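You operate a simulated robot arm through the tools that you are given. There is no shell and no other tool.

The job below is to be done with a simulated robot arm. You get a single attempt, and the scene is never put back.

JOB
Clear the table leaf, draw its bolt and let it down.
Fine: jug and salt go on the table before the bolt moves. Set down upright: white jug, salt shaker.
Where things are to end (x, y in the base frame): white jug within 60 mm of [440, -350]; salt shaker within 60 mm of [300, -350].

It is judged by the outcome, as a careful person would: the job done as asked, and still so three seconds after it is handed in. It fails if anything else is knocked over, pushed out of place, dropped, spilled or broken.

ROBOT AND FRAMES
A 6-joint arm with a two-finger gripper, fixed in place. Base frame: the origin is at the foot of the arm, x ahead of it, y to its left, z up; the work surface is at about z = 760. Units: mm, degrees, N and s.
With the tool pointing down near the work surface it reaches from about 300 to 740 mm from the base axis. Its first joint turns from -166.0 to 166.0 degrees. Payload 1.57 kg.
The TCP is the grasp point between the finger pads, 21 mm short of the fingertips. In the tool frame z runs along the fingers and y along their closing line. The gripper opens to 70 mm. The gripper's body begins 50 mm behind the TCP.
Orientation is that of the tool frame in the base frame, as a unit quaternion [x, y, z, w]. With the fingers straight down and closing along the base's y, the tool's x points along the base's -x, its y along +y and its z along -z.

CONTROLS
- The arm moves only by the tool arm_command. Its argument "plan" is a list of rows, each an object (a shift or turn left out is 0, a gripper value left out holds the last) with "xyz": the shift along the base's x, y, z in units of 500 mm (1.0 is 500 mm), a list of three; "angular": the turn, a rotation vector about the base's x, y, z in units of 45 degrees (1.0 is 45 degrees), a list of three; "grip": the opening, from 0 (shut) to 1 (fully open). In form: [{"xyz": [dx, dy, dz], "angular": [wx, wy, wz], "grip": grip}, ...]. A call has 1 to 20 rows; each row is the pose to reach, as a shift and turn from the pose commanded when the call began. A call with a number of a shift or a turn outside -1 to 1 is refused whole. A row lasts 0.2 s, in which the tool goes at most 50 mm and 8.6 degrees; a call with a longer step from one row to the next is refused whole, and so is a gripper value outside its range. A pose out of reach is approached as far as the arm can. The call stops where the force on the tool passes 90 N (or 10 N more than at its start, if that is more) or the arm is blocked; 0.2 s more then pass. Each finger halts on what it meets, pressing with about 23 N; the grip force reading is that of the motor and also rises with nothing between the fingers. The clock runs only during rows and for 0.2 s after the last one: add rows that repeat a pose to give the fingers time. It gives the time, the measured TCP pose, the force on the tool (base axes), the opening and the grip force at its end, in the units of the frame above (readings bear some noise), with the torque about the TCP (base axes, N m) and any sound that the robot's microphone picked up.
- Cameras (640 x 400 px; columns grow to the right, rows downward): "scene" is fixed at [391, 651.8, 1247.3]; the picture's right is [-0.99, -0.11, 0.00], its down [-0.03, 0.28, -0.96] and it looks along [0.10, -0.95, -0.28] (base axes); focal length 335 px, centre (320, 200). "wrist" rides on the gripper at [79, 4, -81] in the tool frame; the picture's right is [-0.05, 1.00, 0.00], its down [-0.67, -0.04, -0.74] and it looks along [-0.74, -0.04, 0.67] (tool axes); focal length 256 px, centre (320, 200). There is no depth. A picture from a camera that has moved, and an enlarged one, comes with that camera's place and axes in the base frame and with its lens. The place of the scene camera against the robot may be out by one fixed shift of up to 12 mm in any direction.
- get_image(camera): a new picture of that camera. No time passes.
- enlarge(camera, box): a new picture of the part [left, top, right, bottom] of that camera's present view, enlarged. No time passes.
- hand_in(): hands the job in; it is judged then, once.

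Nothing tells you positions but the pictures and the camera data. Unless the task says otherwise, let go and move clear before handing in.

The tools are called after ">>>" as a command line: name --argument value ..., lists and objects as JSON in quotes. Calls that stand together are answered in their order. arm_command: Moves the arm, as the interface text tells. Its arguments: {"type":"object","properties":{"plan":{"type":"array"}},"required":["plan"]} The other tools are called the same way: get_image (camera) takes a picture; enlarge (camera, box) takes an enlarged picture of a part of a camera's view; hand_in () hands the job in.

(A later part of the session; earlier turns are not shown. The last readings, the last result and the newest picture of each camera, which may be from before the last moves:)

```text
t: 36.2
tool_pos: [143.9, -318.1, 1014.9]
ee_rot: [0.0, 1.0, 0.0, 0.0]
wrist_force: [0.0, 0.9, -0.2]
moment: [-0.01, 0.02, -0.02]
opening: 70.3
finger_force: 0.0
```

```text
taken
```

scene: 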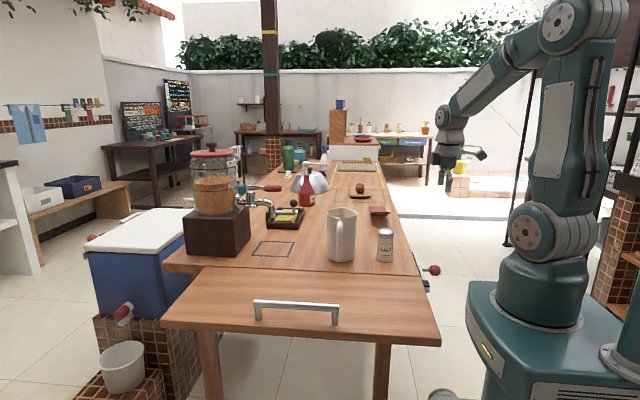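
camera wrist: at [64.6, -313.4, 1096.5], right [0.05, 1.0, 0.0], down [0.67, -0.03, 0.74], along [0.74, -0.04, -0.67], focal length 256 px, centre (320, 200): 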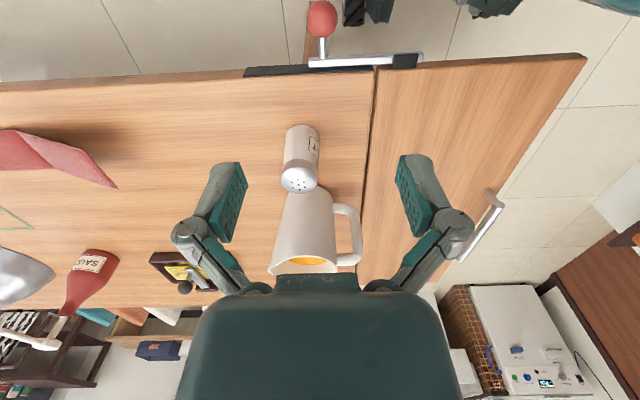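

>>> enlarge --camera "wrist" --box '[230, 0, 450, 130]'

```text
2.91 times, centred on (340, 65) of wrist
camera zoom: at [64.6, -313.4, 1096.5], right [0.05, 1.0, 0.0], down [0.67, -0.03, 0.74], along [0.74, -0.04, -0.67], focal length 745 px, centre (262, 593)
```

zoom: 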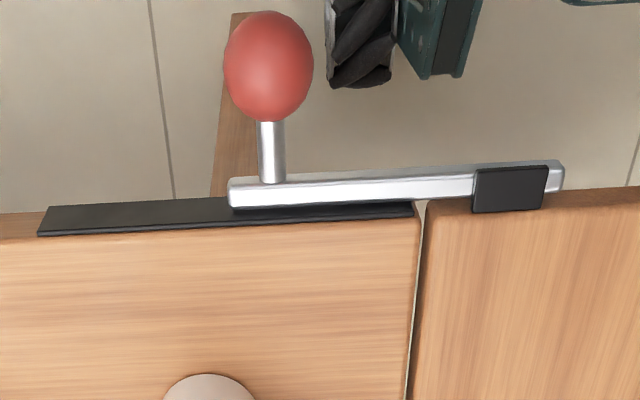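

The knob centre is confirmed at (143,-316,746). The bolt must travel at least 65 mm toward -y to clear the seam. I'll descend around the knob and check before closing.

>>> arm_command --plan '[{"xyz": [0, 0, -0.09], "grip": 1}, {"xyz": [0, 0, -0.18]}, {"xyz": [0, 0, -0.27]}, {"xyz": [0, 0, -0.36]}, {"xyz": [0, 0, -0.43]}, {"xyz": [0, 0, -0.43]}]'

>>> get_image --camera "wrist"

>>> enlarge --camera "scene" --box '[360, 180, 500, 300]'

```text
t: 37.6
tool_pos: [143.9, -315.0, 798.3]
ee_rot: [0.001, 1.0, 0.0, 0.0]
wrist_force: [-0.2, 0.1, -0.2]
moment: [0.0, 0.0, 0.01]
opening: 69.9
finger_force: 0.0
```

```text
taken
camera wrist: at [63.5, -311.2, 880.5], right [0.05, 1.0, 0.0], down [0.67, -0.04, 0.74], along [0.74, -0.04, -0.67], focal length 256 px, centre (320, 200)
```

wrist: 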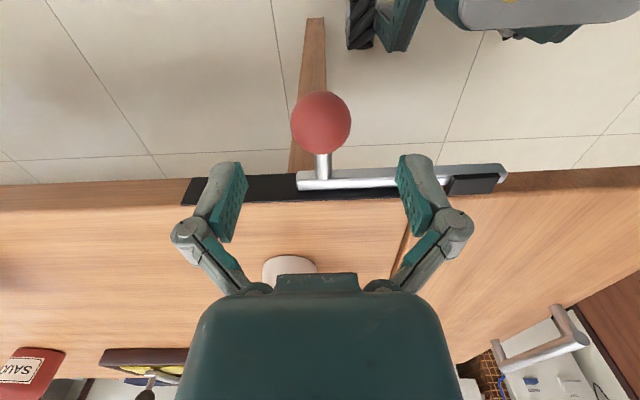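

```text
3.33 times, centred on (430, 240) of scene
camera zoom: at [391.0, 651.8, 1247.3], right [-0.99, -0.11, 0.0], down [-0.03, 0.28, -0.96], along [0.1, -0.95, -0.28], focal length 1116 px, centre (-47, 67)
```

zoom: 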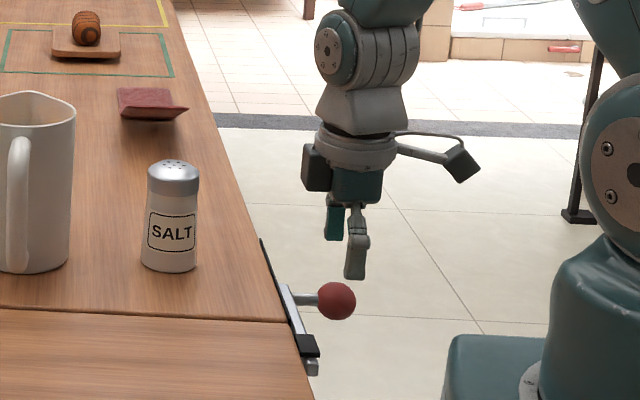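

The knob lies between the fingers, so I'll descend the last 50 mm and close on it.

>>> arm_command --plan '[{"xyz": [0.003, 0, -0.05], "grip": 1}, {"xyz": [0.003, 0, -0.1]}, {"xyz": [0.003, 0, -0.1]}, {"xyz": [0.003, 0, -0.1], "grip": 0.7}, {"xyz": [0.003, 0, -0.1], "grip": 0.4}, {"xyz": [0.003, 0, -0.1], "grip": 0.3}, {"xyz": [0.003, 0, -0.1], "grip": 0.3}]'

>>> get_image --camera "wrist"

>>> enlarge --camera "scene" --box '[360, 180, 500, 300]'

```text
t: 39.2
tool_pos: [145.6, -314.4, 747.0]
ee_rot: [0.0, 1.0, 0.001, -0.001]
wrist_force: [-1.1, 10.2, -6.1]
moment: [0.02, -0.11, -0.02]
opening: 34.5
finger_force: 32.1
```

```text
taken
camera wrist: at [67.1, -311.0, 829.9], right [0.05, 1.0, 0.0], down [0.67, -0.04, 0.74], along [0.74, -0.04, -0.67], focal length 256 px, centre (320, 200)
```

wrist: 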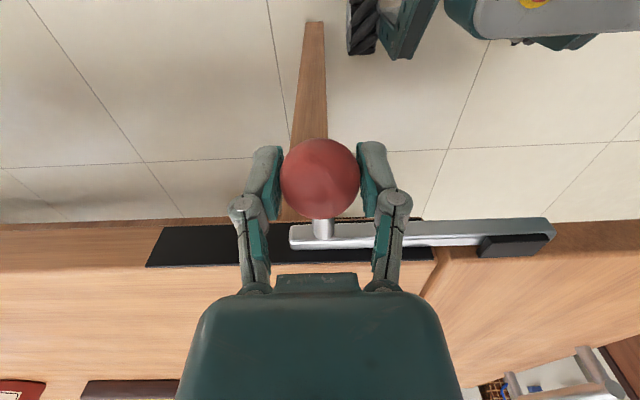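

```text
3.33 times, centred on (430, 240) of scene
camera zoom: at [391.0, 651.8, 1247.3], right [-0.99, -0.11, 0.0], down [-0.03, 0.28, -0.96], along [0.1, -0.95, -0.28], focal length 1116 px, centre (-47, 67)
```

zoom: 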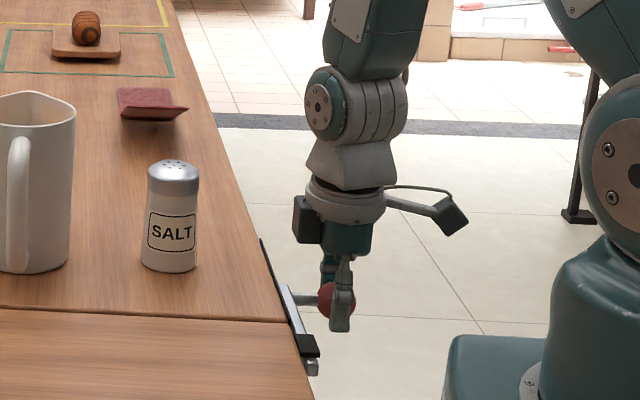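

The knob is gripped. I'll draw it toward -y in short steps, watching the force.

>>> arm_command --plan '[{"xyz": [0, -0.01, 0], "grip": 0.3}, {"xyz": [0, -0.02, 0]}, {"xyz": [0, -0.03, 0]}, {"xyz": [0, -0.03, 0]}]'

>>> get_image --camera "wrist"

```text
t: 40.2
tool_pos: [146.3, -331.9, 748.5]
ee_rot: [-0.001, 1.0, 0.0, 0.001]
wrist_force: [-6.6, 1.9, -4.4]
moment: [-0.19, -0.14, -0.06]
opening: 35.0
finger_force: 31.8
```

```text
taken
camera wrist: at [67.0, -327.6, 829.9], right [0.05, 1.0, 0.0], down [0.67, -0.04, 0.74], along [0.74, -0.04, -0.67], focal length 256 px, centre (320, 200)
```

wrist: 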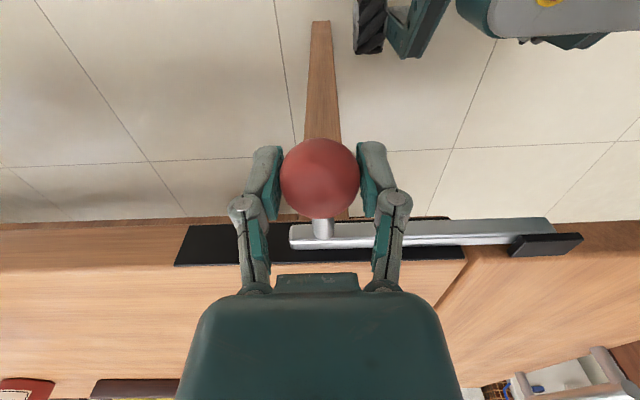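

The bolt slides freely with only a few newtons. I'll continue until it clears the keeper.

>>> arm_command --plan '[{"xyz": [0, -0.014, 0], "grip": 0.3}, {"xyz": [0, -0.028, 0]}, {"xyz": [0, -0.042, 0]}, {"xyz": [0, -0.056, 0]}, {"xyz": [0, -0.056, 0]}]'

>>> get_image --camera "wrist"

>>> get_image --camera "scene"

```text
t: 41.4
tool_pos: [145.9, -361.2, 749.3]
ee_rot: [-0.001, 1.0, 0.0, 0.0]
wrist_force: [5.9, -1.0, -34.7]
moment: [0.0, -0.04, 0.01]
opening: 35.0
finger_force: 32.3
```

```text
taken
camera wrist: at [67.1, -357.4, 830.6], right [0.05, 1.0, 0.0], down [0.67, -0.04, 0.74], along [0.74, -0.04, -0.67], focal length 256 px, centre (320, 200)
```

wrist: 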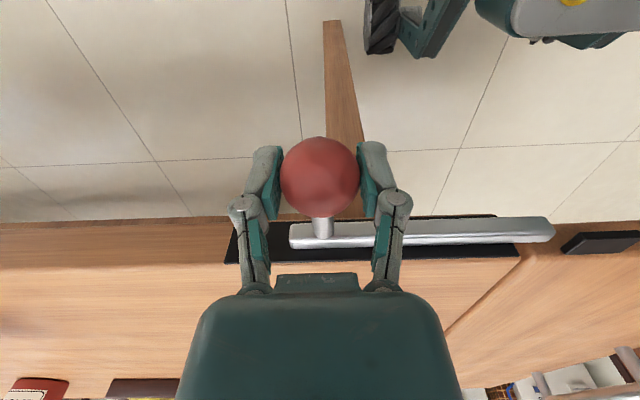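

```text
taken
```

scene: 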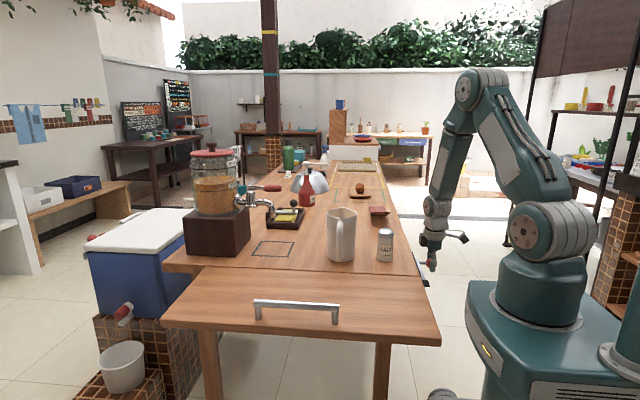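

The bolt tip is just clear of the keeper and the leaf has stayed up. I'll draw the bolt further so it clears the seam, easing the height slightly to relieve the vertical load.

>>> arm_command --plan '[{"xyz": [0, -0.004, -0.003], "grip": 0.3}, {"xyz": [0, -0.016, -0.003]}, {"xyz": [0, -0.028, -0.003]}, {"xyz": [0, -0.04, -0.003]}, {"xyz": [0, -0.04, -0.003]}]'

>>> get_image --camera "wrist"

```text
t: 42.6
tool_pos: [146.4, -382.2, 748.7]
ee_rot: [0.0, 1.0, 0.0, 0.001]
wrist_force: [9.8, 1.1, -2.3]
moment: [-0.07, -0.14, 0.04]
opening: 34.8
finger_force: 31.4
```

```text
taken
camera wrist: at [67.0, -377.9, 830.6], right [0.05, 1.0, 0.0], down [0.67, -0.04, 0.74], along [0.74, -0.04, -0.67], focal length 256 px, centre (320, 200)
```

wrist: 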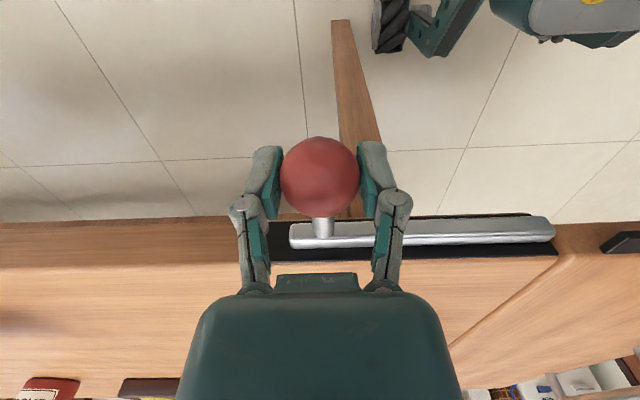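

The bolt tip is now flush with the table end of the seam. I'll draw a few millimetres more to be sure.

>>> arm_command --plan '[{"xyz": [0, -0.006, 0], "grip": 0.3}, {"xyz": [0, -0.012, 0]}, {"xyz": [0, -0.012, 0]}]'

>>> get_image --camera "wrist"

>>> enlarge --camera "scene" --box '[360, 200, 480, 310]'

```text
t: 43.4
tool_pos: [146.2, -385.1, 748.1]
ee_rot: [0.0, 1.0, 0.001, -0.001]
wrist_force: [11.5, 13.2, 0.3]
moment: [0.16, -0.05, -0.12]
opening: 34.7
finger_force: 32.0
```

```text
taken
camera wrist: at [67.1, -381.0, 830.7], right [0.05, 1.0, 0.0], down [0.67, -0.04, 0.74], along [0.74, -0.04, -0.67], focal length 256 px, centre (320, 200)
```

wrist: 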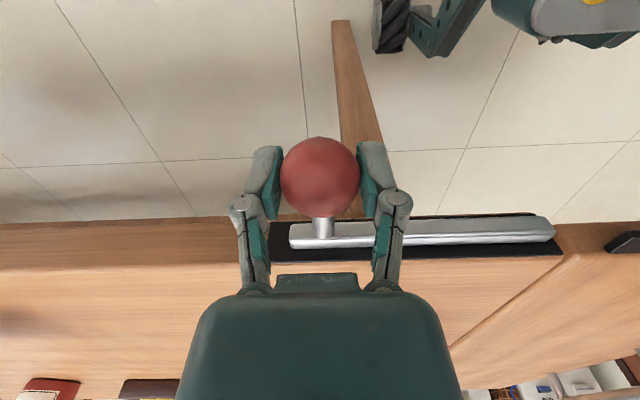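

```text
3.64 times, centred on (420, 255) of scene
camera zoom: at [391.0, 651.8, 1247.3], right [-0.99, -0.11, 0.0], down [-0.03, 0.28, -0.96], along [0.1, -0.95, -0.28], focal length 1218 px, centre (-44, 0)
```

zoom: 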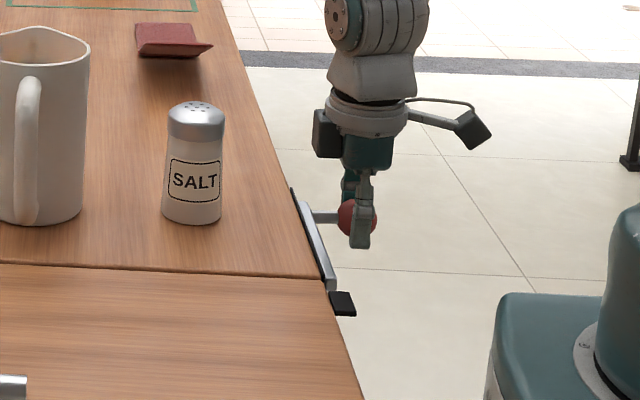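

The bolt has reached its stop, fully drawn. I'll let go, rise clear and see what the leaf does.

>>> arm_command --plan '[{"xyz": [0, 0.004, 0], "grip": 0.5}, {"xyz": [0, 0.004, 0], "grip": 0.8}, {"xyz": [0, 0.004, 0], "grip": 1}, {"xyz": [0, 0.004, 0], "grip": 1}, {"xyz": [0, 0.004, 0.08]}, {"xyz": [0, 0.004, 0.17]}, {"xyz": [0, 0.004, 0.26]}, {"xyz": [0, 0.004, 0.35]}, {"xyz": [0, 0.004, 0.44]}, {"xyz": [0, 0.004, 0.52]}, {"xyz": [0, 0.004, 0.52]}]'

>>> get_image --camera "wrist"

>>> get_image --camera "scene"

```text
t: 45.8
tool_pos: [147.1, -385.4, 1007.0]
ee_rot: [0.001, 1.0, 0.0, 0.0]
wrist_force: [-1.0, -0.9, -0.7]
moment: [0.02, 0.01, 0.02]
opening: 70.1
finger_force: 0.1
```

```text
taken
camera wrist: at [68.8, -381.1, 1089.4], right [0.05, 1.0, 0.0], down [0.67, -0.04, 0.74], along [0.74, -0.04, -0.67], focal length 256 px, centre (320, 200)
```

wrist: 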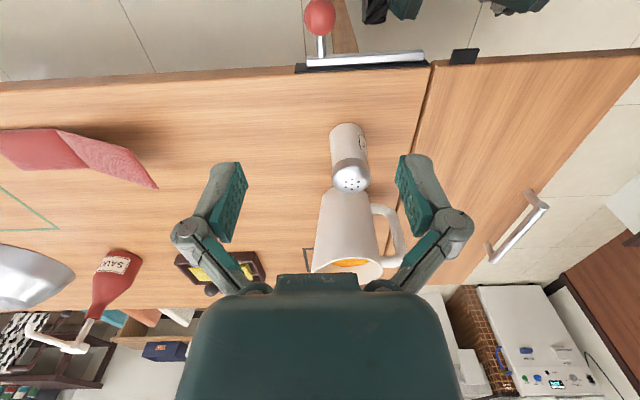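

```text
taken
```

scene: 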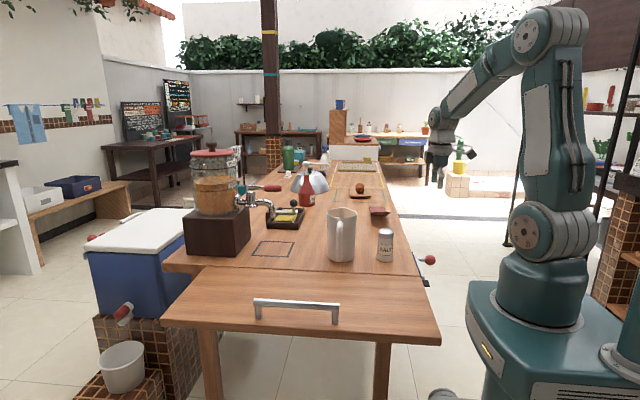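

The leaf stays up on its own after the bolt is drawn, so it must be lowered by its handle. I'll go and look at the handle closely.

>>> arm_command --plan '[{"xyz": [0.041, 0.076, 0], "grip": 1}, {"xyz": [0.082, 0.152, 0]}, {"xyz": [0.123, 0.228, 0]}, {"xyz": [0.164, 0.304, 0]}, {"xyz": [0.205, 0.38, 0]}, {"xyz": [0.246, 0.456, 0]}, {"xyz": [0.287, 0.532, 0]}, {"xyz": [0.328, 0.608, -0.02]}, {"xyz": [0.369, 0.684, -0.06]}, {"xyz": [0.406, 0.758, -0.1]}, {"xyz": [0.406, 0.758, -0.1]}]'

>>> get_image --camera "wrist"

>>> enlarge --camera "wrist" --box '[240, 30, 400, 280]'

>>> get_image --camera "scene"

```text
t: 48.2
tool_pos: [347.2, -3.7, 961.7]
ee_rot: [0.0, 1.0, -0.001, 0.0]
wrist_force: [-0.3, 0.4, -0.1]
moment: [0.02, 0.01, 0.0]
opening: 69.8
finger_force: 0.2
```

```text
taken
camera wrist: at [268.4, 0.8, 1043.9], right [0.05, 1.0, 0.0], down [0.67, -0.03, 0.74], along [0.74, -0.04, -0.67], focal length 256 px, centre (320, 200)
```

wrist: 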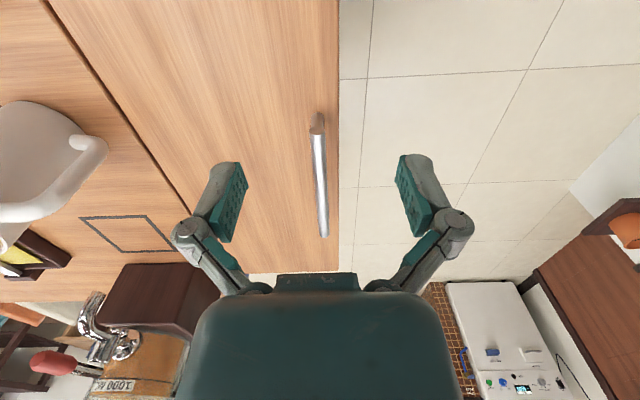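

```text
1.60 times, centred on (320, 155) of wrist
camera zoom: at [268.4, 0.8, 1043.9], right [0.05, 1.0, 0.0], down [0.67, -0.03, 0.74], along [0.74, -0.04, -0.67], focal length 410 px, centre (320, 272)
```

zoom: 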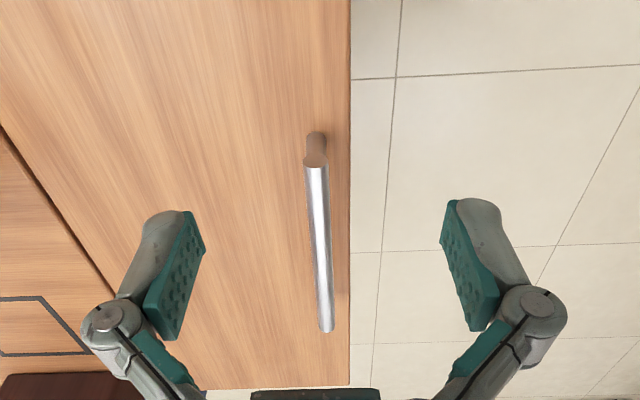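

```text
taken
```

scene: 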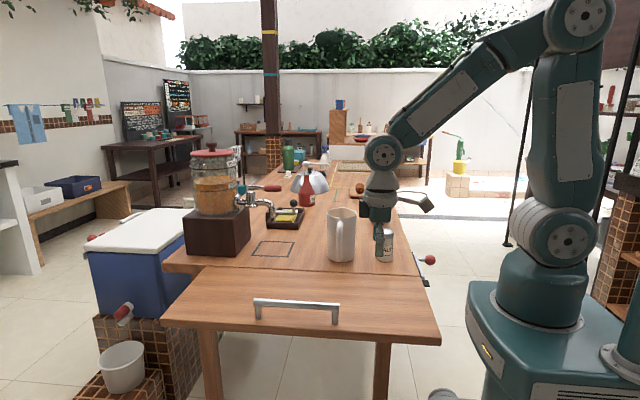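

The handle bar runs x 425–628 at y≈-11, z≈794, about 33 mm above the leaf. The leaf spans y from -244 to +14. I'll position over the middle of the bar and check.

>>> arm_command --plan '[{"xyz": [0.09, -0.004, 0], "grip": 1}, {"xyz": [0.18, -0.008, 0]}, {"xyz": [0.27, -0.012, 0]}, {"xyz": [0.358, -0.015, -0.02]}, {"xyz": [0.358, -0.015, -0.1]}, {"xyz": [0.358, -0.015, -0.2]}, {"xyz": [0.358, -0.015, -0.2]}]'

>>> get_image --camera "wrist"

>>> enlarge --camera "scene" --box '[200, 210, 380, 350]'

```text
t: 49.8
tool_pos: [527.6, -12.8, 860.4]
ee_rot: [0.001, 1.0, 0.001, 0.0]
wrist_force: [-0.9, -0.6, 0.9]
moment: [-0.02, 0.02, 0.0]
opening: 70.3
finger_force: 0.0
```

```text
taken
camera wrist: at [449.2, -9.2, 942.1], right [0.05, 1.0, 0.0], down [0.67, -0.03, 0.74], along [0.74, -0.04, -0.67], focal length 256 px, centre (320, 200)
```

wrist: 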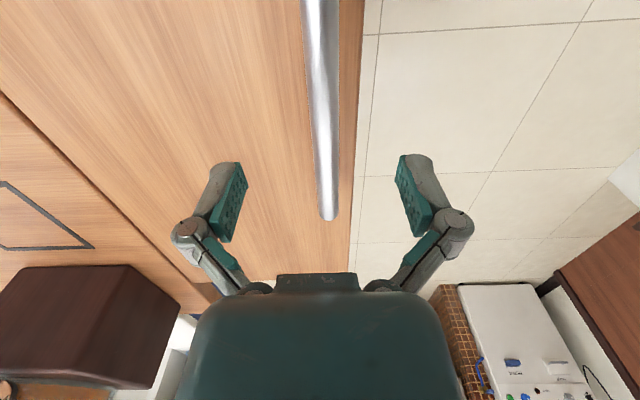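

```text
2.86 times, centred on (290, 280) of scene
camera zoom: at [391.0, 651.8, 1247.3], right [-0.99, -0.11, 0.0], down [-0.03, 0.28, -0.96], along [0.1, -0.95, -0.28], focal length 957 px, centre (406, -29)
```

zoom: 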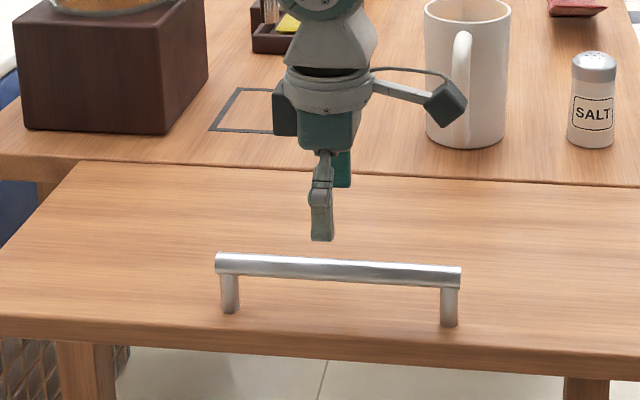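

The bar is centred between the fingers, so I'll go down and close on it.

>>> arm_command --plan '[{"xyz": [0, 0.001, -0.07], "grip": 1}, {"xyz": [0, 0.001, -0.126]}, {"xyz": [0, 0.001, -0.126]}, {"xyz": [0, 0.001, -0.126], "grip": 0.7}, {"xyz": [0, 0.001, -0.126], "grip": 0.4}, {"xyz": [0, 0.001, -0.126], "grip": 0.1}, {"xyz": [0, 0.001, -0.126], "grip": 0.0}, {"xyz": [0, 0.001, -0.126], "grip": 0.0}]'

>>> get_image --camera "wrist"

>>> enlarge --camera "scene" --box '[200, 210, 380, 350]'

```text
t: 51.6
tool_pos: [528.0, -10.1, 795.3]
ee_rot: [0.0, 1.0, 0.0, 0.0]
wrist_force: [-1.5, -0.6, 3.6]
moment: [-0.06, -0.01, 0.0]
opening: 16.9
finger_force: 31.5
```

```text
taken
camera wrist: at [449.4, -6.8, 876.6], right [0.05, 1.0, 0.0], down [0.67, -0.03, 0.74], along [0.74, -0.04, -0.67], focal length 256 px, centre (320, 200)
```

wrist: 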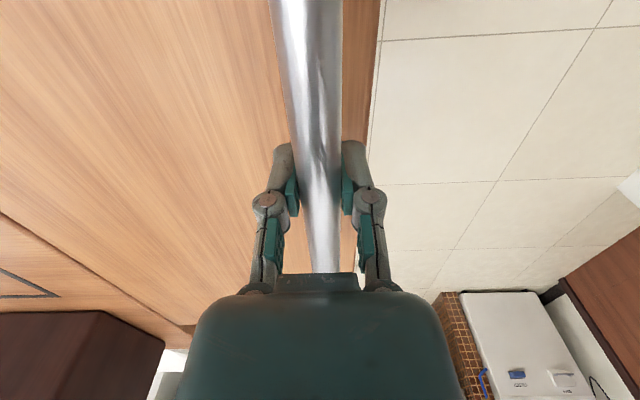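

```text
2.86 times, centred on (290, 280) of scene
camera zoom: at [391.0, 651.8, 1247.3], right [-0.99, -0.11, 0.0], down [-0.03, 0.28, -0.96], along [0.1, -0.95, -0.28], focal length 957 px, centre (406, -29)
```

zoom: 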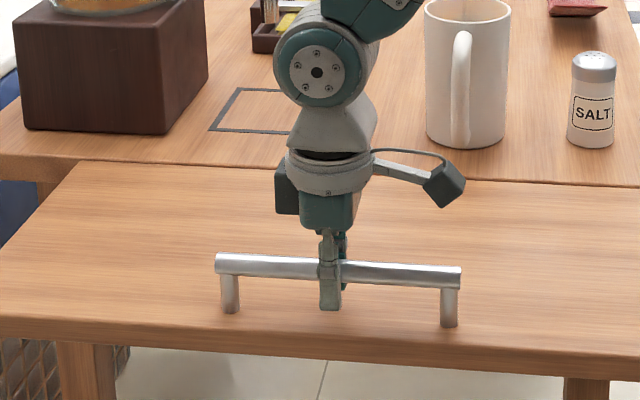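

The bar is held firmly. I'll lower the leaf a small first step along its arc about the hinge and read the forces.

>>> arm_command --plan '[{"xyz": [0, 0.001, -0.008], "angular": [-0.01, 0, 0], "grip": 0.0}, {"xyz": [0, 0.003, -0.02], "angular": [-0.028, 0, 0]}, {"xyz": [0, 0.004, -0.03], "angular": [-0.04, 0, 0]}, {"xyz": [0, 0.005, -0.041], "angular": [-0.056, 0, 0]}]'

>>> enlarge --camera "scene" --box '[160, 210, 460, 380]'

```text
t: 52.6
tool_pos: [528.5, -6.4, 772.8]
ee_rot: [-0.001, 1.0, -0.022, -0.001]
wrist_force: [-10.1, 19.1, 3.7]
moment: [-0.27, -0.51, 0.04]
opening: 16.7
finger_force: 32.4
```

```text
2.13 times, centred on (310, 295) of scene
camera zoom: at [391.0, 651.8, 1247.3], right [-0.99, -0.11, 0.0], down [-0.03, 0.28, -0.96], along [0.1, -0.95, -0.28], focal length 714 px, centre (341, -3)
```

zoom: 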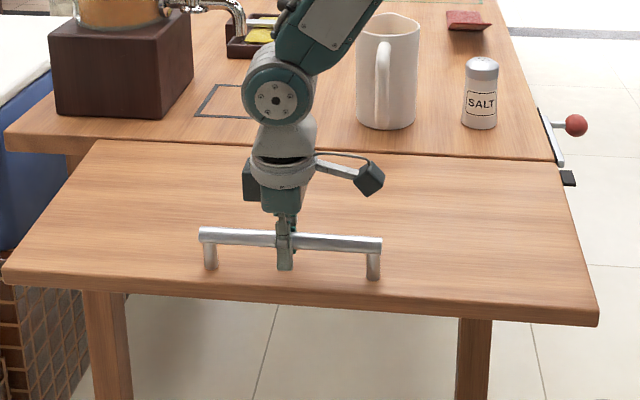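

The leaf is coming down under control. The sideways force suggests the hinge axis is a bit lower than I assumed, so I'll correct the arc and continue.

>>> arm_command --plan '[{"xyz": [0.001, 0.003, -0.0104], "angular": [-0.014, 0, 0], "grip": 0.0}, {"xyz": [0.001, 0.0054, -0.0208], "angular": [-0.027, 0, 0]}, {"xyz": [0.001, 0.0062, -0.0312], "angular": [-0.041, 0, 0]}, {"xyz": [0.001, 0.007, -0.0416], "angular": [-0.055, 0, 0]}, {"xyz": [0.001, 0.0074, -0.052], "angular": [-0.069, 0, 0]}, {"xyz": [0.001, 0.0078, -0.0624], "angular": [-0.083, 0, 0]}]'

>>> enlarge --camera "scene" --box '[160, 210, 460, 390]'

```text
t: 54.0
tool_pos: [528.5, -3.8, 741.6]
ee_rot: [0.0, 0.998, -0.055, -0.001]
wrist_force: [-8.2, 32.6, 1.3]
moment: [-0.23, -0.57, 0.06]
opening: 16.7
finger_force: 31.8
```

```text
2.13 times, centred on (310, 300) of scene
camera zoom: at [391.0, 651.8, 1247.3], right [-0.99, -0.11, 0.0], down [-0.03, 0.28, -0.96], along [0.1, -0.95, -0.28], focal length 714 px, centre (341, -13)
```

zoom: 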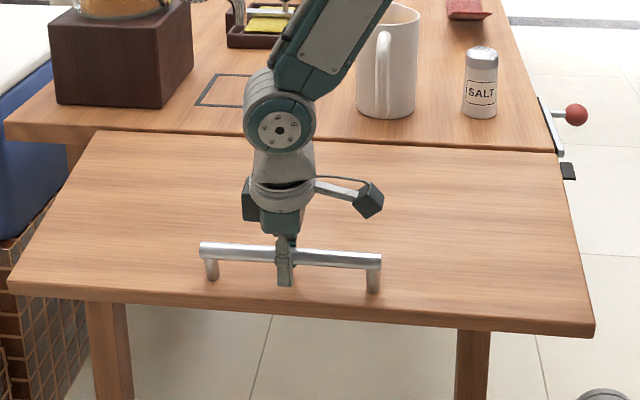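

Sideways load is building up, so I'll shift 2 mm outward to measure the stiffness before continuing.

>>> arm_command --plan '[{"xyz": [0.001, 0.004, 0], "grip": 0.0}, {"xyz": [0.001, 0.004, 0], "grip": 0.0}]'

```text
t: 54.6
tool_pos: [528.9, -3.2, 742.1]
ee_rot: [-0.001, 0.999, -0.054, -0.001]
wrist_force: [-3.6, 23.7, -7.1]
moment: [-0.11, -0.8, 0.14]
opening: 16.6
finger_force: 31.7
```

>>> enlarge --camera "scene" --box '[380, 255, 450, 300]'

>>> enlarge --camera "scene" --box '[150, 240, 290, 350]'

>>> get_image --camera "wrist"

```text
8.89 times, centred on (415, 278) of scene
camera zoom: at [391.0, 651.8, 1247.3], right [-0.99, -0.11, 0.0], down [-0.03, 0.28, -0.96], along [0.1, -0.95, -0.28], focal length 2976 px, centre (-524, -489)
```

zoom: 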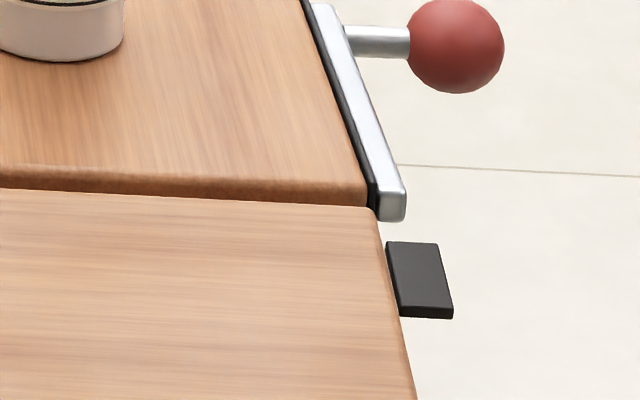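

```text
3.64 times, centred on (220, 295) of scene
camera zoom: at [391.0, 651.8, 1247.3], right [-0.99, -0.11, 0.0], down [-0.03, 0.28, -0.96], along [0.1, -0.95, -0.28], focal length 1218 px, centre (684, -146)
```

zoom: 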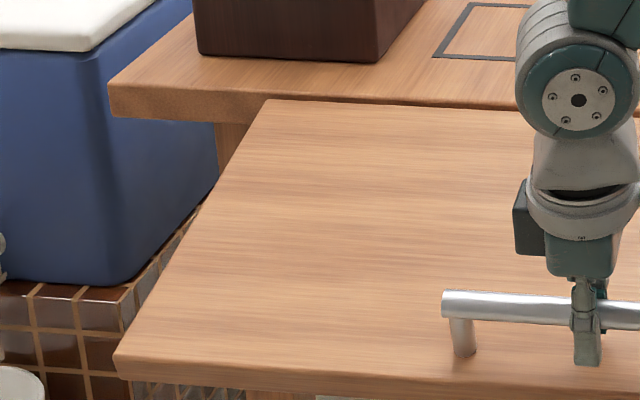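

```text
taken
camera wrist: at [449.5, 9.7, 823.1], right [0.05, 0.99, -0.11], down [0.67, 0.05, 0.74], along [0.74, -0.11, -0.66], focal length 256 px, centre (320, 200)
```

wrist: 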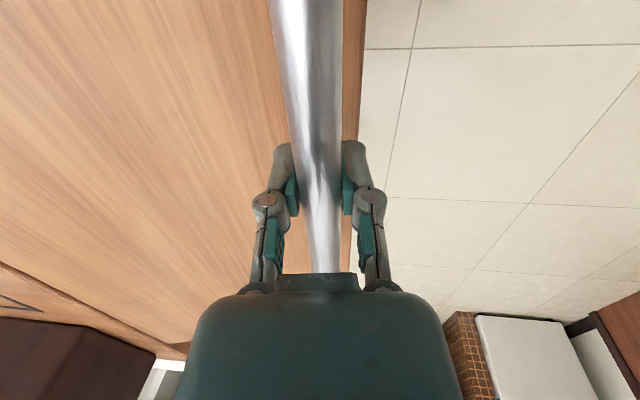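

The hinge axis appears to be lower and further back, so the arc bulges outward more than modelled. The loads are modest, so I'll continue with force-guided corrections.

>>> arm_command --plan '[{"xyz": [0.001, 0.008, -0.01], "angular": [-0.02, 0, 0], "grip": 0.0}, {"xyz": [0.001, 0.009, -0.03], "angular": [-0.045, 0, 0]}, {"xyz": [0.001, 0.009, -0.05], "angular": [-0.07, 0, 0]}, {"xyz": [0.001, 0.009, -0.07], "angular": [-0.095, 0, 0]}, {"xyz": [0.001, 0.009, -0.09], "angular": [-0.12, 0, 0]}, {"xyz": [0.001, 0.009, -0.106], "angular": [-0.139, 0, 0]}]'

>>> enlarge --camera "scene" --box '[160, 220, 460, 400]'

```text
t: 56.0
tool_pos: [528.9, -6.8, 692.1]
ee_rot: [0.004, 0.994, -0.11, -0.001]
wrist_force: [-2.9, -64.3, 10.3]
moment: [0.33, 0.09, 0.08]
opening: 16.8
finger_force: 32.1
```

```text
2.13 times, centred on (310, 310) of scene
camera zoom: at [391.0, 651.8, 1247.3], right [-0.99, -0.11, 0.0], down [-0.03, 0.28, -0.96], along [0.1, -0.95, -0.28], focal length 714 px, centre (341, -35)
```

zoom: 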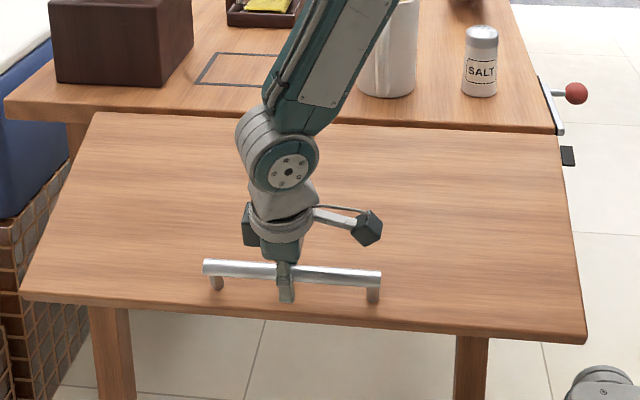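

That overshot outward. I'll ease back inward and take a settled reading.

>>> arm_command --plan '[{"xyz": [0, -0.008, 0], "grip": 0.0}, {"xyz": [0, -0.014, 0], "grip": 0.0}, {"xyz": [0, -0.014, 0], "grip": 0.0}, {"xyz": [0, -0.014, 0], "grip": 0.0}]'

```text
t: 57.0
tool_pos: [528.8, -6.7, 689.9]
ee_rot: [0.0, 0.994, -0.109, -0.003]
wrist_force: [-19.4, -9.2, -0.1]
moment: [-0.17, 0.16, -0.16]
opening: 16.8
finger_force: 32.5
```

The measured points fit a hinge axis near (y -270, z 735) with radius about 266 mm. I'll follow that arc in small steps, with force checks.

>>> arm_command --plan '[{"xyz": [-0.003, -0.0076, -0.022], "angular": [-0.027, 0, 0], "grip": 0.0}, {"xyz": [-0.003, -0.0118, -0.0402], "angular": [-0.053, 0, 0]}, {"xyz": [-0.003, -0.0166, -0.0582], "angular": [-0.08, 0, 0]}, {"xyz": [-0.003, -0.022, -0.076], "angular": [-0.107, 0, 0]}, {"xyz": [-0.003, -0.0282, -0.0934], "angular": [-0.133, 0, 0]}]'

>>> get_image --camera "scene"

```text
t: 58.2
tool_pos: [528.7, -19.3, 645.8]
ee_rot: [0.0, 0.987, -0.161, 0.0]
wrist_force: [-3.7, -2.8, 1.9]
moment: [-0.25, -0.11, 0.01]
opening: 16.5
finger_force: 32.6
```

```text
taken
```

scene: 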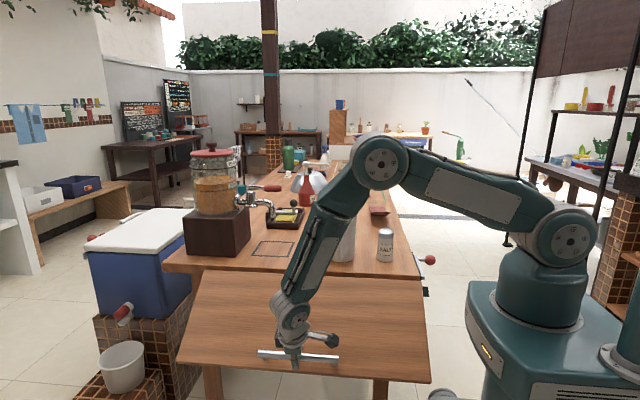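

Forces are near zero, so the arc is right. Continuing down along it.

>>> arm_command --plan '[{"xyz": [0, -0.0084, -0.0218], "angular": [-0.026, 0, 0], "grip": 0.0}, {"xyz": [0, -0.0178, -0.043], "angular": [-0.052, 0, 0]}, {"xyz": [0, -0.028, -0.0638], "angular": [-0.078, 0, 0]}, {"xyz": [0, -0.0392, -0.0842], "angular": [-0.104, 0, 0]}, {"xyz": [0, -0.0512, -0.1042], "angular": [-0.13, 0, 0]}, {"xyz": [0, -0.0642, -0.1236], "angular": [-0.156, 0, 0]}]'

>>> get_image --camera "scene"

```text
t: 59.6
tool_pos: [529.8, -54.7, 584.7]
ee_rot: [0.0, 0.975, -0.222, -0.002]
wrist_force: [9.0, -17.9, 17.3]
moment: [-0.11, 0.19, -0.12]
opening: 17.9
finger_force: 31.9
```

```text
taken
```

scene: 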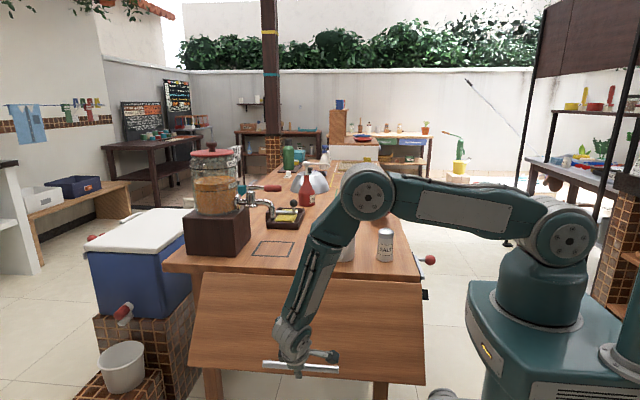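

A small inward pull indicates a slightly smaller radius. Refitting gives an axis near (-252,737) with r≈249, so I'll continue on that.

>>> arm_command --plan '[{"xyz": [0.001, -0.0186, -0.0106], "angular": [-0.03, 0, 0], "grip": 0.0}, {"xyz": [0.001, -0.033, -0.027], "angular": [-0.06, 0, 0]}, {"xyz": [0.001, -0.048, -0.0428], "angular": [-0.09, 0, 0]}, {"xyz": [0.001, -0.0638, -0.0578], "angular": [-0.12, 0, 0]}, {"xyz": [0.001, -0.0802, -0.0722], "angular": [-0.15, 0, 0]}]'

>>> get_image --camera "scene"

>>> get_image --camera "wrist"

```text
t: 60.8
tool_pos: [528.9, -91.5, 544.0]
ee_rot: [0.0, 0.96, -0.278, 0.001]
wrist_force: [19.3, 8.5, -3.5]
moment: [-0.28, -0.01, -0.15]
opening: 17.8
finger_force: 32.1
```

```text
taken
```

scene: 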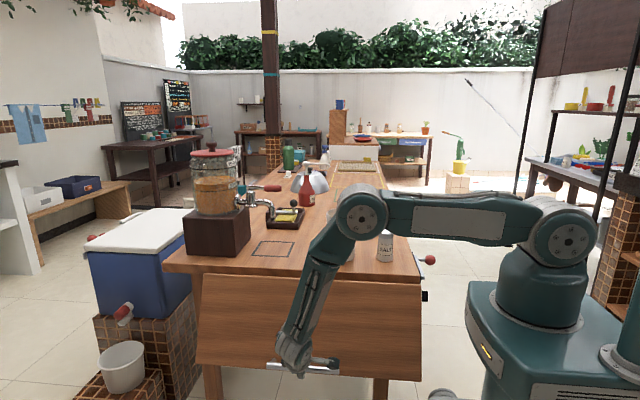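

```text
taken
camera wrist: at [449.4, -44.0, 611.8], right [0.05, 0.84, -0.53], down [0.66, 0.37, 0.65], along [0.75, -0.39, -0.54], focal length 256 px, centre (320, 200)
```

wrist: 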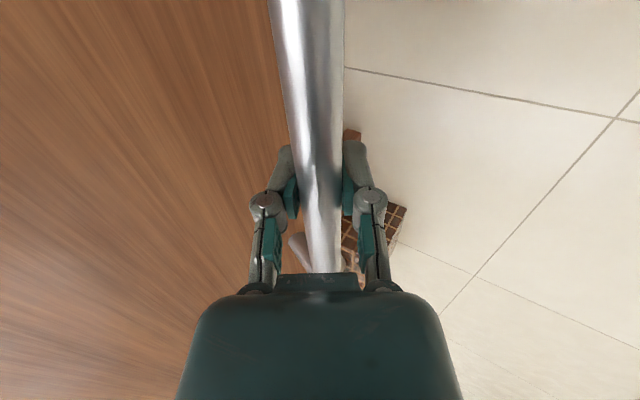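

Tracking well with low forces. Continuing.

>>> arm_command --plan '[{"xyz": [0.003, -0.0158, -0.015], "angular": [-0.03, 0, 0], "grip": 0.0}, {"xyz": [0.003, -0.0334, -0.0278], "angular": [-0.06, 0, 0]}, {"xyz": [0.003, -0.0516, -0.04], "angular": [-0.09, 0, 0]}, {"xyz": [0.003, -0.0702, -0.0512], "angular": [-0.12, 0, 0]}, {"xyz": [0.003, -0.0892, -0.0616], "angular": [-0.15, 0, 0]}]'

>>> get_image --camera "scene"

```text
t: 62.0
tool_pos: [528.4, -136.6, 514.8]
ee_rot: [-0.001, 0.943, -0.332, 0.001]
wrist_force: [18.3, 19.6, -24.6]
moment: [-0.44, 0.15, -0.44]
opening: 17.9
finger_force: 31.7
```

```text
taken
```

scene: 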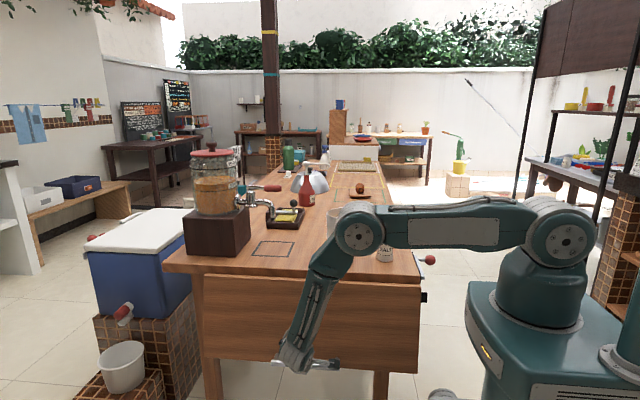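

About 30 N radially outward means the radius is about 3 mm larger here. I'll correct and continue toward vertical.

>>> arm_command --plan '[{"xyz": [0.003, -0.0178, -0.014], "angular": [-0.03, 0, 0], "grip": 0.0}, {"xyz": [0.004, -0.038, -0.023], "angular": [-0.06, 0, 0]}, {"xyz": [0.004, -0.0584, -0.031], "angular": [-0.09, 0, 0]}, {"xyz": [0.004, -0.0794, -0.038], "angular": [-0.12, 0, 0]}]'

>>> get_image --camera "scene"

>>> get_image --camera "wrist"

```text
t: 63.0
tool_pos: [529.0, -178.1, 496.0]
ee_rot: [0.001, 0.925, -0.38, -0.003]
wrist_force: [-26.2, 2.1, 12.0]
moment: [-0.03, 0.12, 0.26]
opening: 18.5
finger_force: 31.5
```

```text
taken
```

scene: 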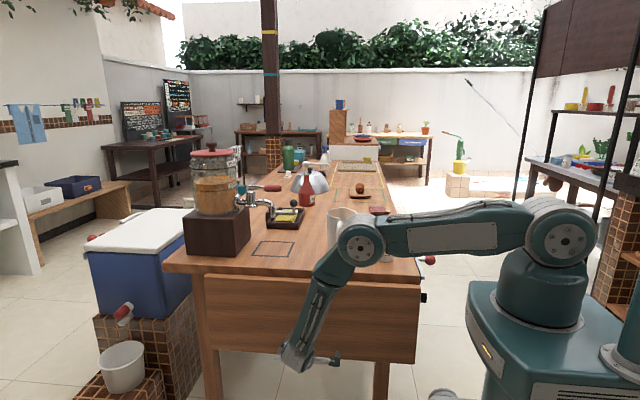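

```text
taken
camera wrist: at [450.1, -118.3, 552.6], right [0.05, 0.71, -0.7], down [0.67, 0.5, 0.55], along [0.74, -0.5, -0.45], focal length 256 px, centre (320, 200)
```

wrist: 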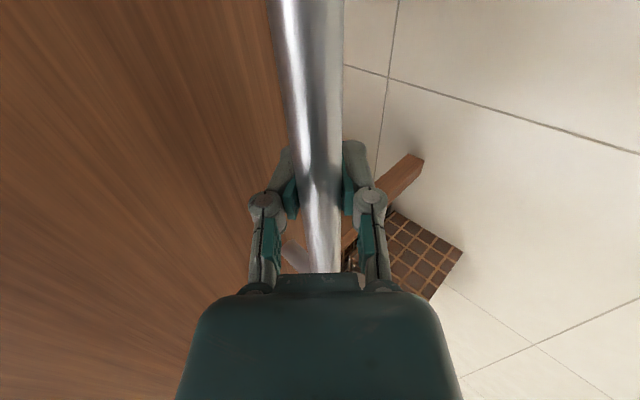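

The leaf is at about 86° and still tracking cleanly. I'll bring it the last few degrees to hanging.

>>> arm_command --plan '[{"xyz": [-0.003, -0.011, -0.002], "angular": [-0.015, 0, 0], "grip": 0.0}, {"xyz": [-0.003, -0.022, -0.0036], "angular": [-0.03, 0, 0]}, {"xyz": [-0.003, -0.035, -0.0068], "angular": [-0.04, 0, 0]}, {"xyz": [-0.003, -0.035, -0.0068], "angular": [-0.04, 0, 0]}]'

>>> enlarge --camera "scene" --box '[160, 220, 460, 400]'

```text
t: 64.0
tool_pos: [530.5, -191.1, 488.7]
ee_rot: [-0.004, 0.921, -0.389, 0.0]
wrist_force: [11.7, 40.4, -53.8]
moment: [-0.92, 0.07, -0.46]
opening: 20.0
finger_force: 32.3
```

```text
2.13 times, centred on (310, 310) of scene
camera zoom: at [391.0, 651.8, 1247.3], right [-0.99, -0.11, 0.0], down [-0.03, 0.28, -0.96], along [0.1, -0.95, -0.28], focal length 714 px, centre (341, -35)
```

zoom: 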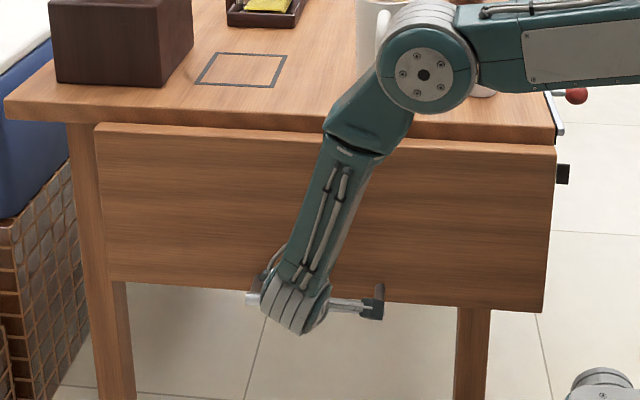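

The leaf is vertical (about 90°) and against its stop. I'll relax the load a little before releasing.

>>> arm_command --plan '[{"xyz": [0, 0.005, -0.006], "grip": 0.0}, {"xyz": [0, 0.007, -0.01], "grip": 0.0}, {"xyz": [0, 0.007, -0.01], "grip": 0.0}]'

>>> get_image --camera "wrist"

```text
t: 64.8
tool_pos: [530.3, -191.4, 487.8]
ee_rot: [0.0, 0.92, -0.392, 0.0]
wrist_force: [10.2, 7.5, -28.3]
moment: [-0.32, -0.23, 0.38]
opening: 19.1
finger_force: 32.2
```

```text
taken
camera wrist: at [451.3, -130.1, 542.7], right [0.05, 0.69, -0.72], down [0.67, 0.51, 0.54], along [0.74, -0.51, -0.43], focal length 256 px, centre (320, 200)
```

wrist: 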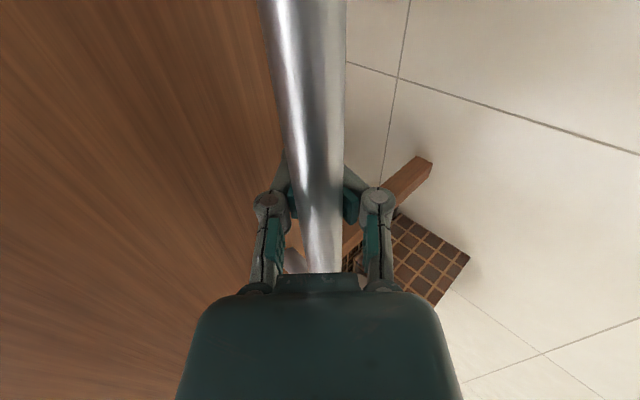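

>>> arm_command --plan '[{"xyz": [0, 0.001, -0.006], "grip": 0.0}, {"xyz": [0, 0.001, -0.006], "grip": 0.3}, {"xyz": [0, 0.001, -0.006], "grip": 0.4}, {"xyz": [0, 0.001, -0.006], "grip": 0.4}]'

>>> get_image --camera "wrist"

>>> enlarge --camera "scene" --box '[160, 220, 460, 400]'

```text
t: 65.8
tool_pos: [529.7, -190.2, 486.2]
ee_rot: [0.0, 0.919, -0.394, 0.0]
wrist_force: [0.5, 1.8, -0.2]
moment: [0.01, -0.01, 0.03]
opening: 28.0
finger_force: 0.1
```

```text
taken
camera wrist: at [450.9, -128.7, 539.8], right [0.05, 0.69, -0.72], down [0.67, 0.51, 0.54], along [0.74, -0.51, -0.43], focal length 256 px, centre (320, 200)
```

wrist: 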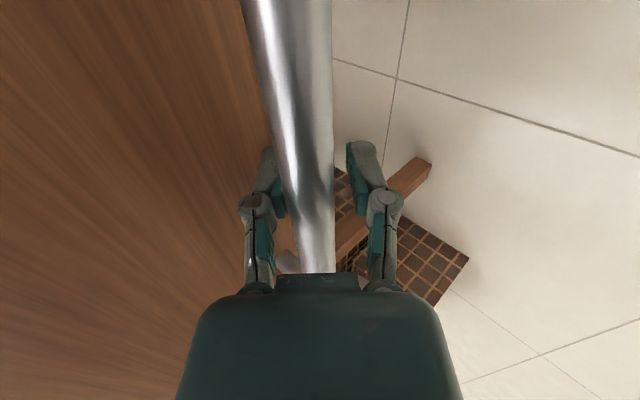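

```text
2.13 times, centred on (310, 310) of scene
camera zoom: at [391.0, 651.8, 1247.3], right [-0.99, -0.11, 0.0], down [-0.03, 0.28, -0.96], along [0.1, -0.95, -0.28], focal length 714 px, centre (341, -35)
```

zoom: 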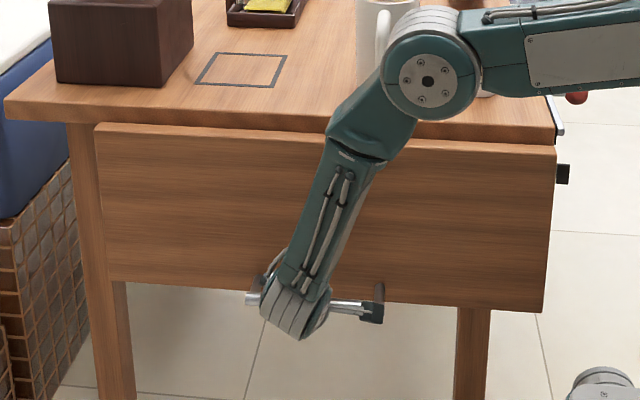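

Released with zero force, and the leaf stays hanging. I'll back straight out along the finger direction.

>>> arm_command --plan '[{"xyz": [0, 0.0144, 0.0138], "grip": 0.4}, {"xyz": [0, 0.036, 0.0345]}, {"xyz": [0, 0.072, 0.069]}, {"xyz": [0, 0.12, 0.115]}, {"xyz": [0, 0.17, 0.163]}, {"xyz": [0, 0.23, 0.22]}, {"xyz": [0, 0.23, 0.22]}]'

>>> get_image --camera "scene"

>>> get_image --camera "wrist"

```text
t: 67.4
tool_pos: [530.3, -72.9, 594.5]
ee_rot: [0.0, 0.92, -0.393, -0.001]
wrist_force: [0.4, 0.2, 0.6]
moment: [-0.03, 0.02, -0.01]
opening: 28.2
finger_force: 0.0
```

```text
taken
```

scene: 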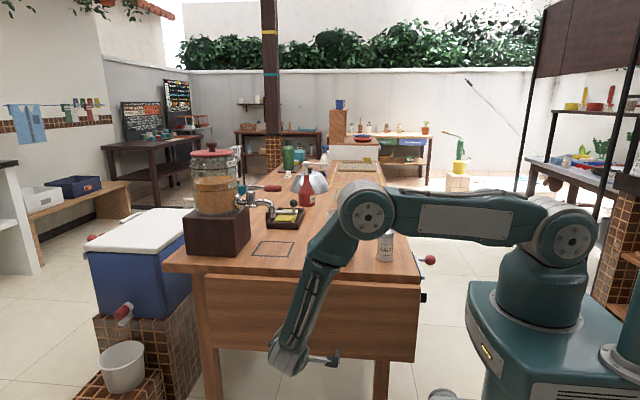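

```text
taken
camera wrist: at [451.1, -11.8, 648.5], right [0.05, 0.69, -0.72], down [0.67, 0.51, 0.54], along [0.74, -0.51, -0.43], focal length 256 px, centre (320, 200)
```

wrist: 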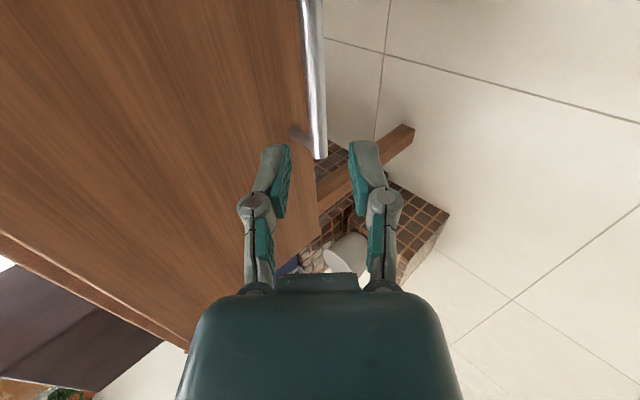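

The hand is free of the handle. I'll rise well clear, level the tool and check the whole scene.

>>> arm_command --plan '[{"xyz": [0, 0.015, 0.08], "angular": [0.1, 0, 0], "grip": 0.4}, {"xyz": [0, 0.03, 0.16], "angular": [0.2, 0, 0]}, {"xyz": [0, 0.045, 0.24], "angular": [0.3, 0, 0]}, {"xyz": [0, 0.06, 0.32], "angular": [0.4, 0, 0]}, {"xyz": [0, 0.075, 0.4], "angular": [0.5, 0, 0]}, {"xyz": [0, 0.09, 0.48], "angular": [0.6, 0, 0]}, {"xyz": [-0.03, 0.1, 0.56], "angular": [0.7, 0, 0]}, {"xyz": [-0.06, 0.1, 0.64], "angular": [0.8, 0, 0]}, {"xyz": [-0.1, 0.1, 0.72], "angular": [0.9, 0, 0]}, {"xyz": [-0.15, 0.1, 0.8], "angular": [1.0, 0, 0]}, {"xyz": [-0.2, 0.1, 0.86], "angular": [1.0, 0, 0]}, {"xyz": [-0.2, 0.1, 0.86], "angular": [1.0, 0, 0]}]'

>>> get_image --camera "scene"

>>> enlarge --camera "scene" --box '[160, 200, 460, 390]'

>>> get_image --camera "wrist"

```text
t: 70.0
tool_pos: [431.6, -24.1, 1028.4]
ee_rot: [-0.001, 1.0, -0.01, -0.001]
wrist_force: [-0.1, -1.4, -0.4]
moment: [-0.01, -0.01, -0.03]
opening: 27.8
finger_force: 0.0
```

```text
taken
```

scene: 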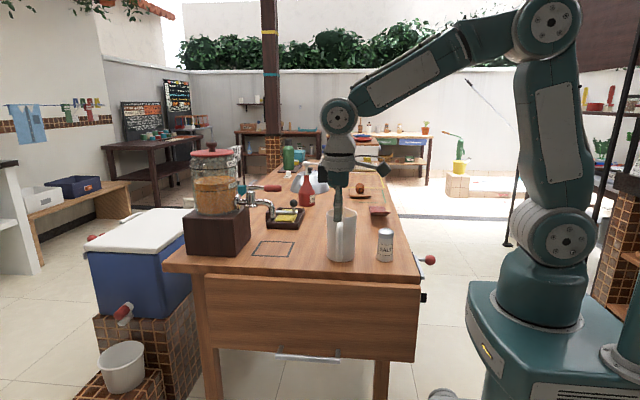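

```text
2.11 times, centred on (310, 295) of scene
camera zoom: at [391.0, 651.8, 1247.3], right [-0.99, -0.11, 0.0], down [-0.03, 0.28, -0.96], along [0.1, -0.95, -0.28], focal length 705 px, centre (341, 0)
```

zoom: 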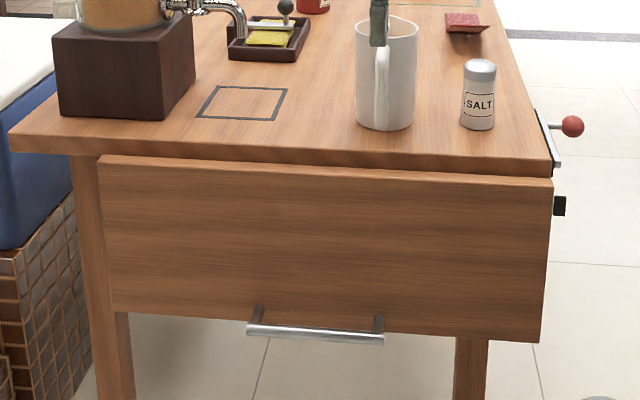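

```text
taken
camera wrist: at [353.5, -18.5, 1109.7], right [0.05, 1.0, -0.02], down [0.67, -0.02, 0.74], along [0.74, -0.05, -0.67], focal length 256 px, centre (320, 200)
```

wrist: 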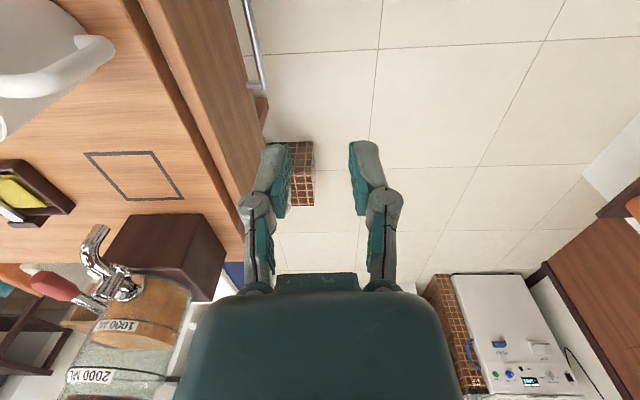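

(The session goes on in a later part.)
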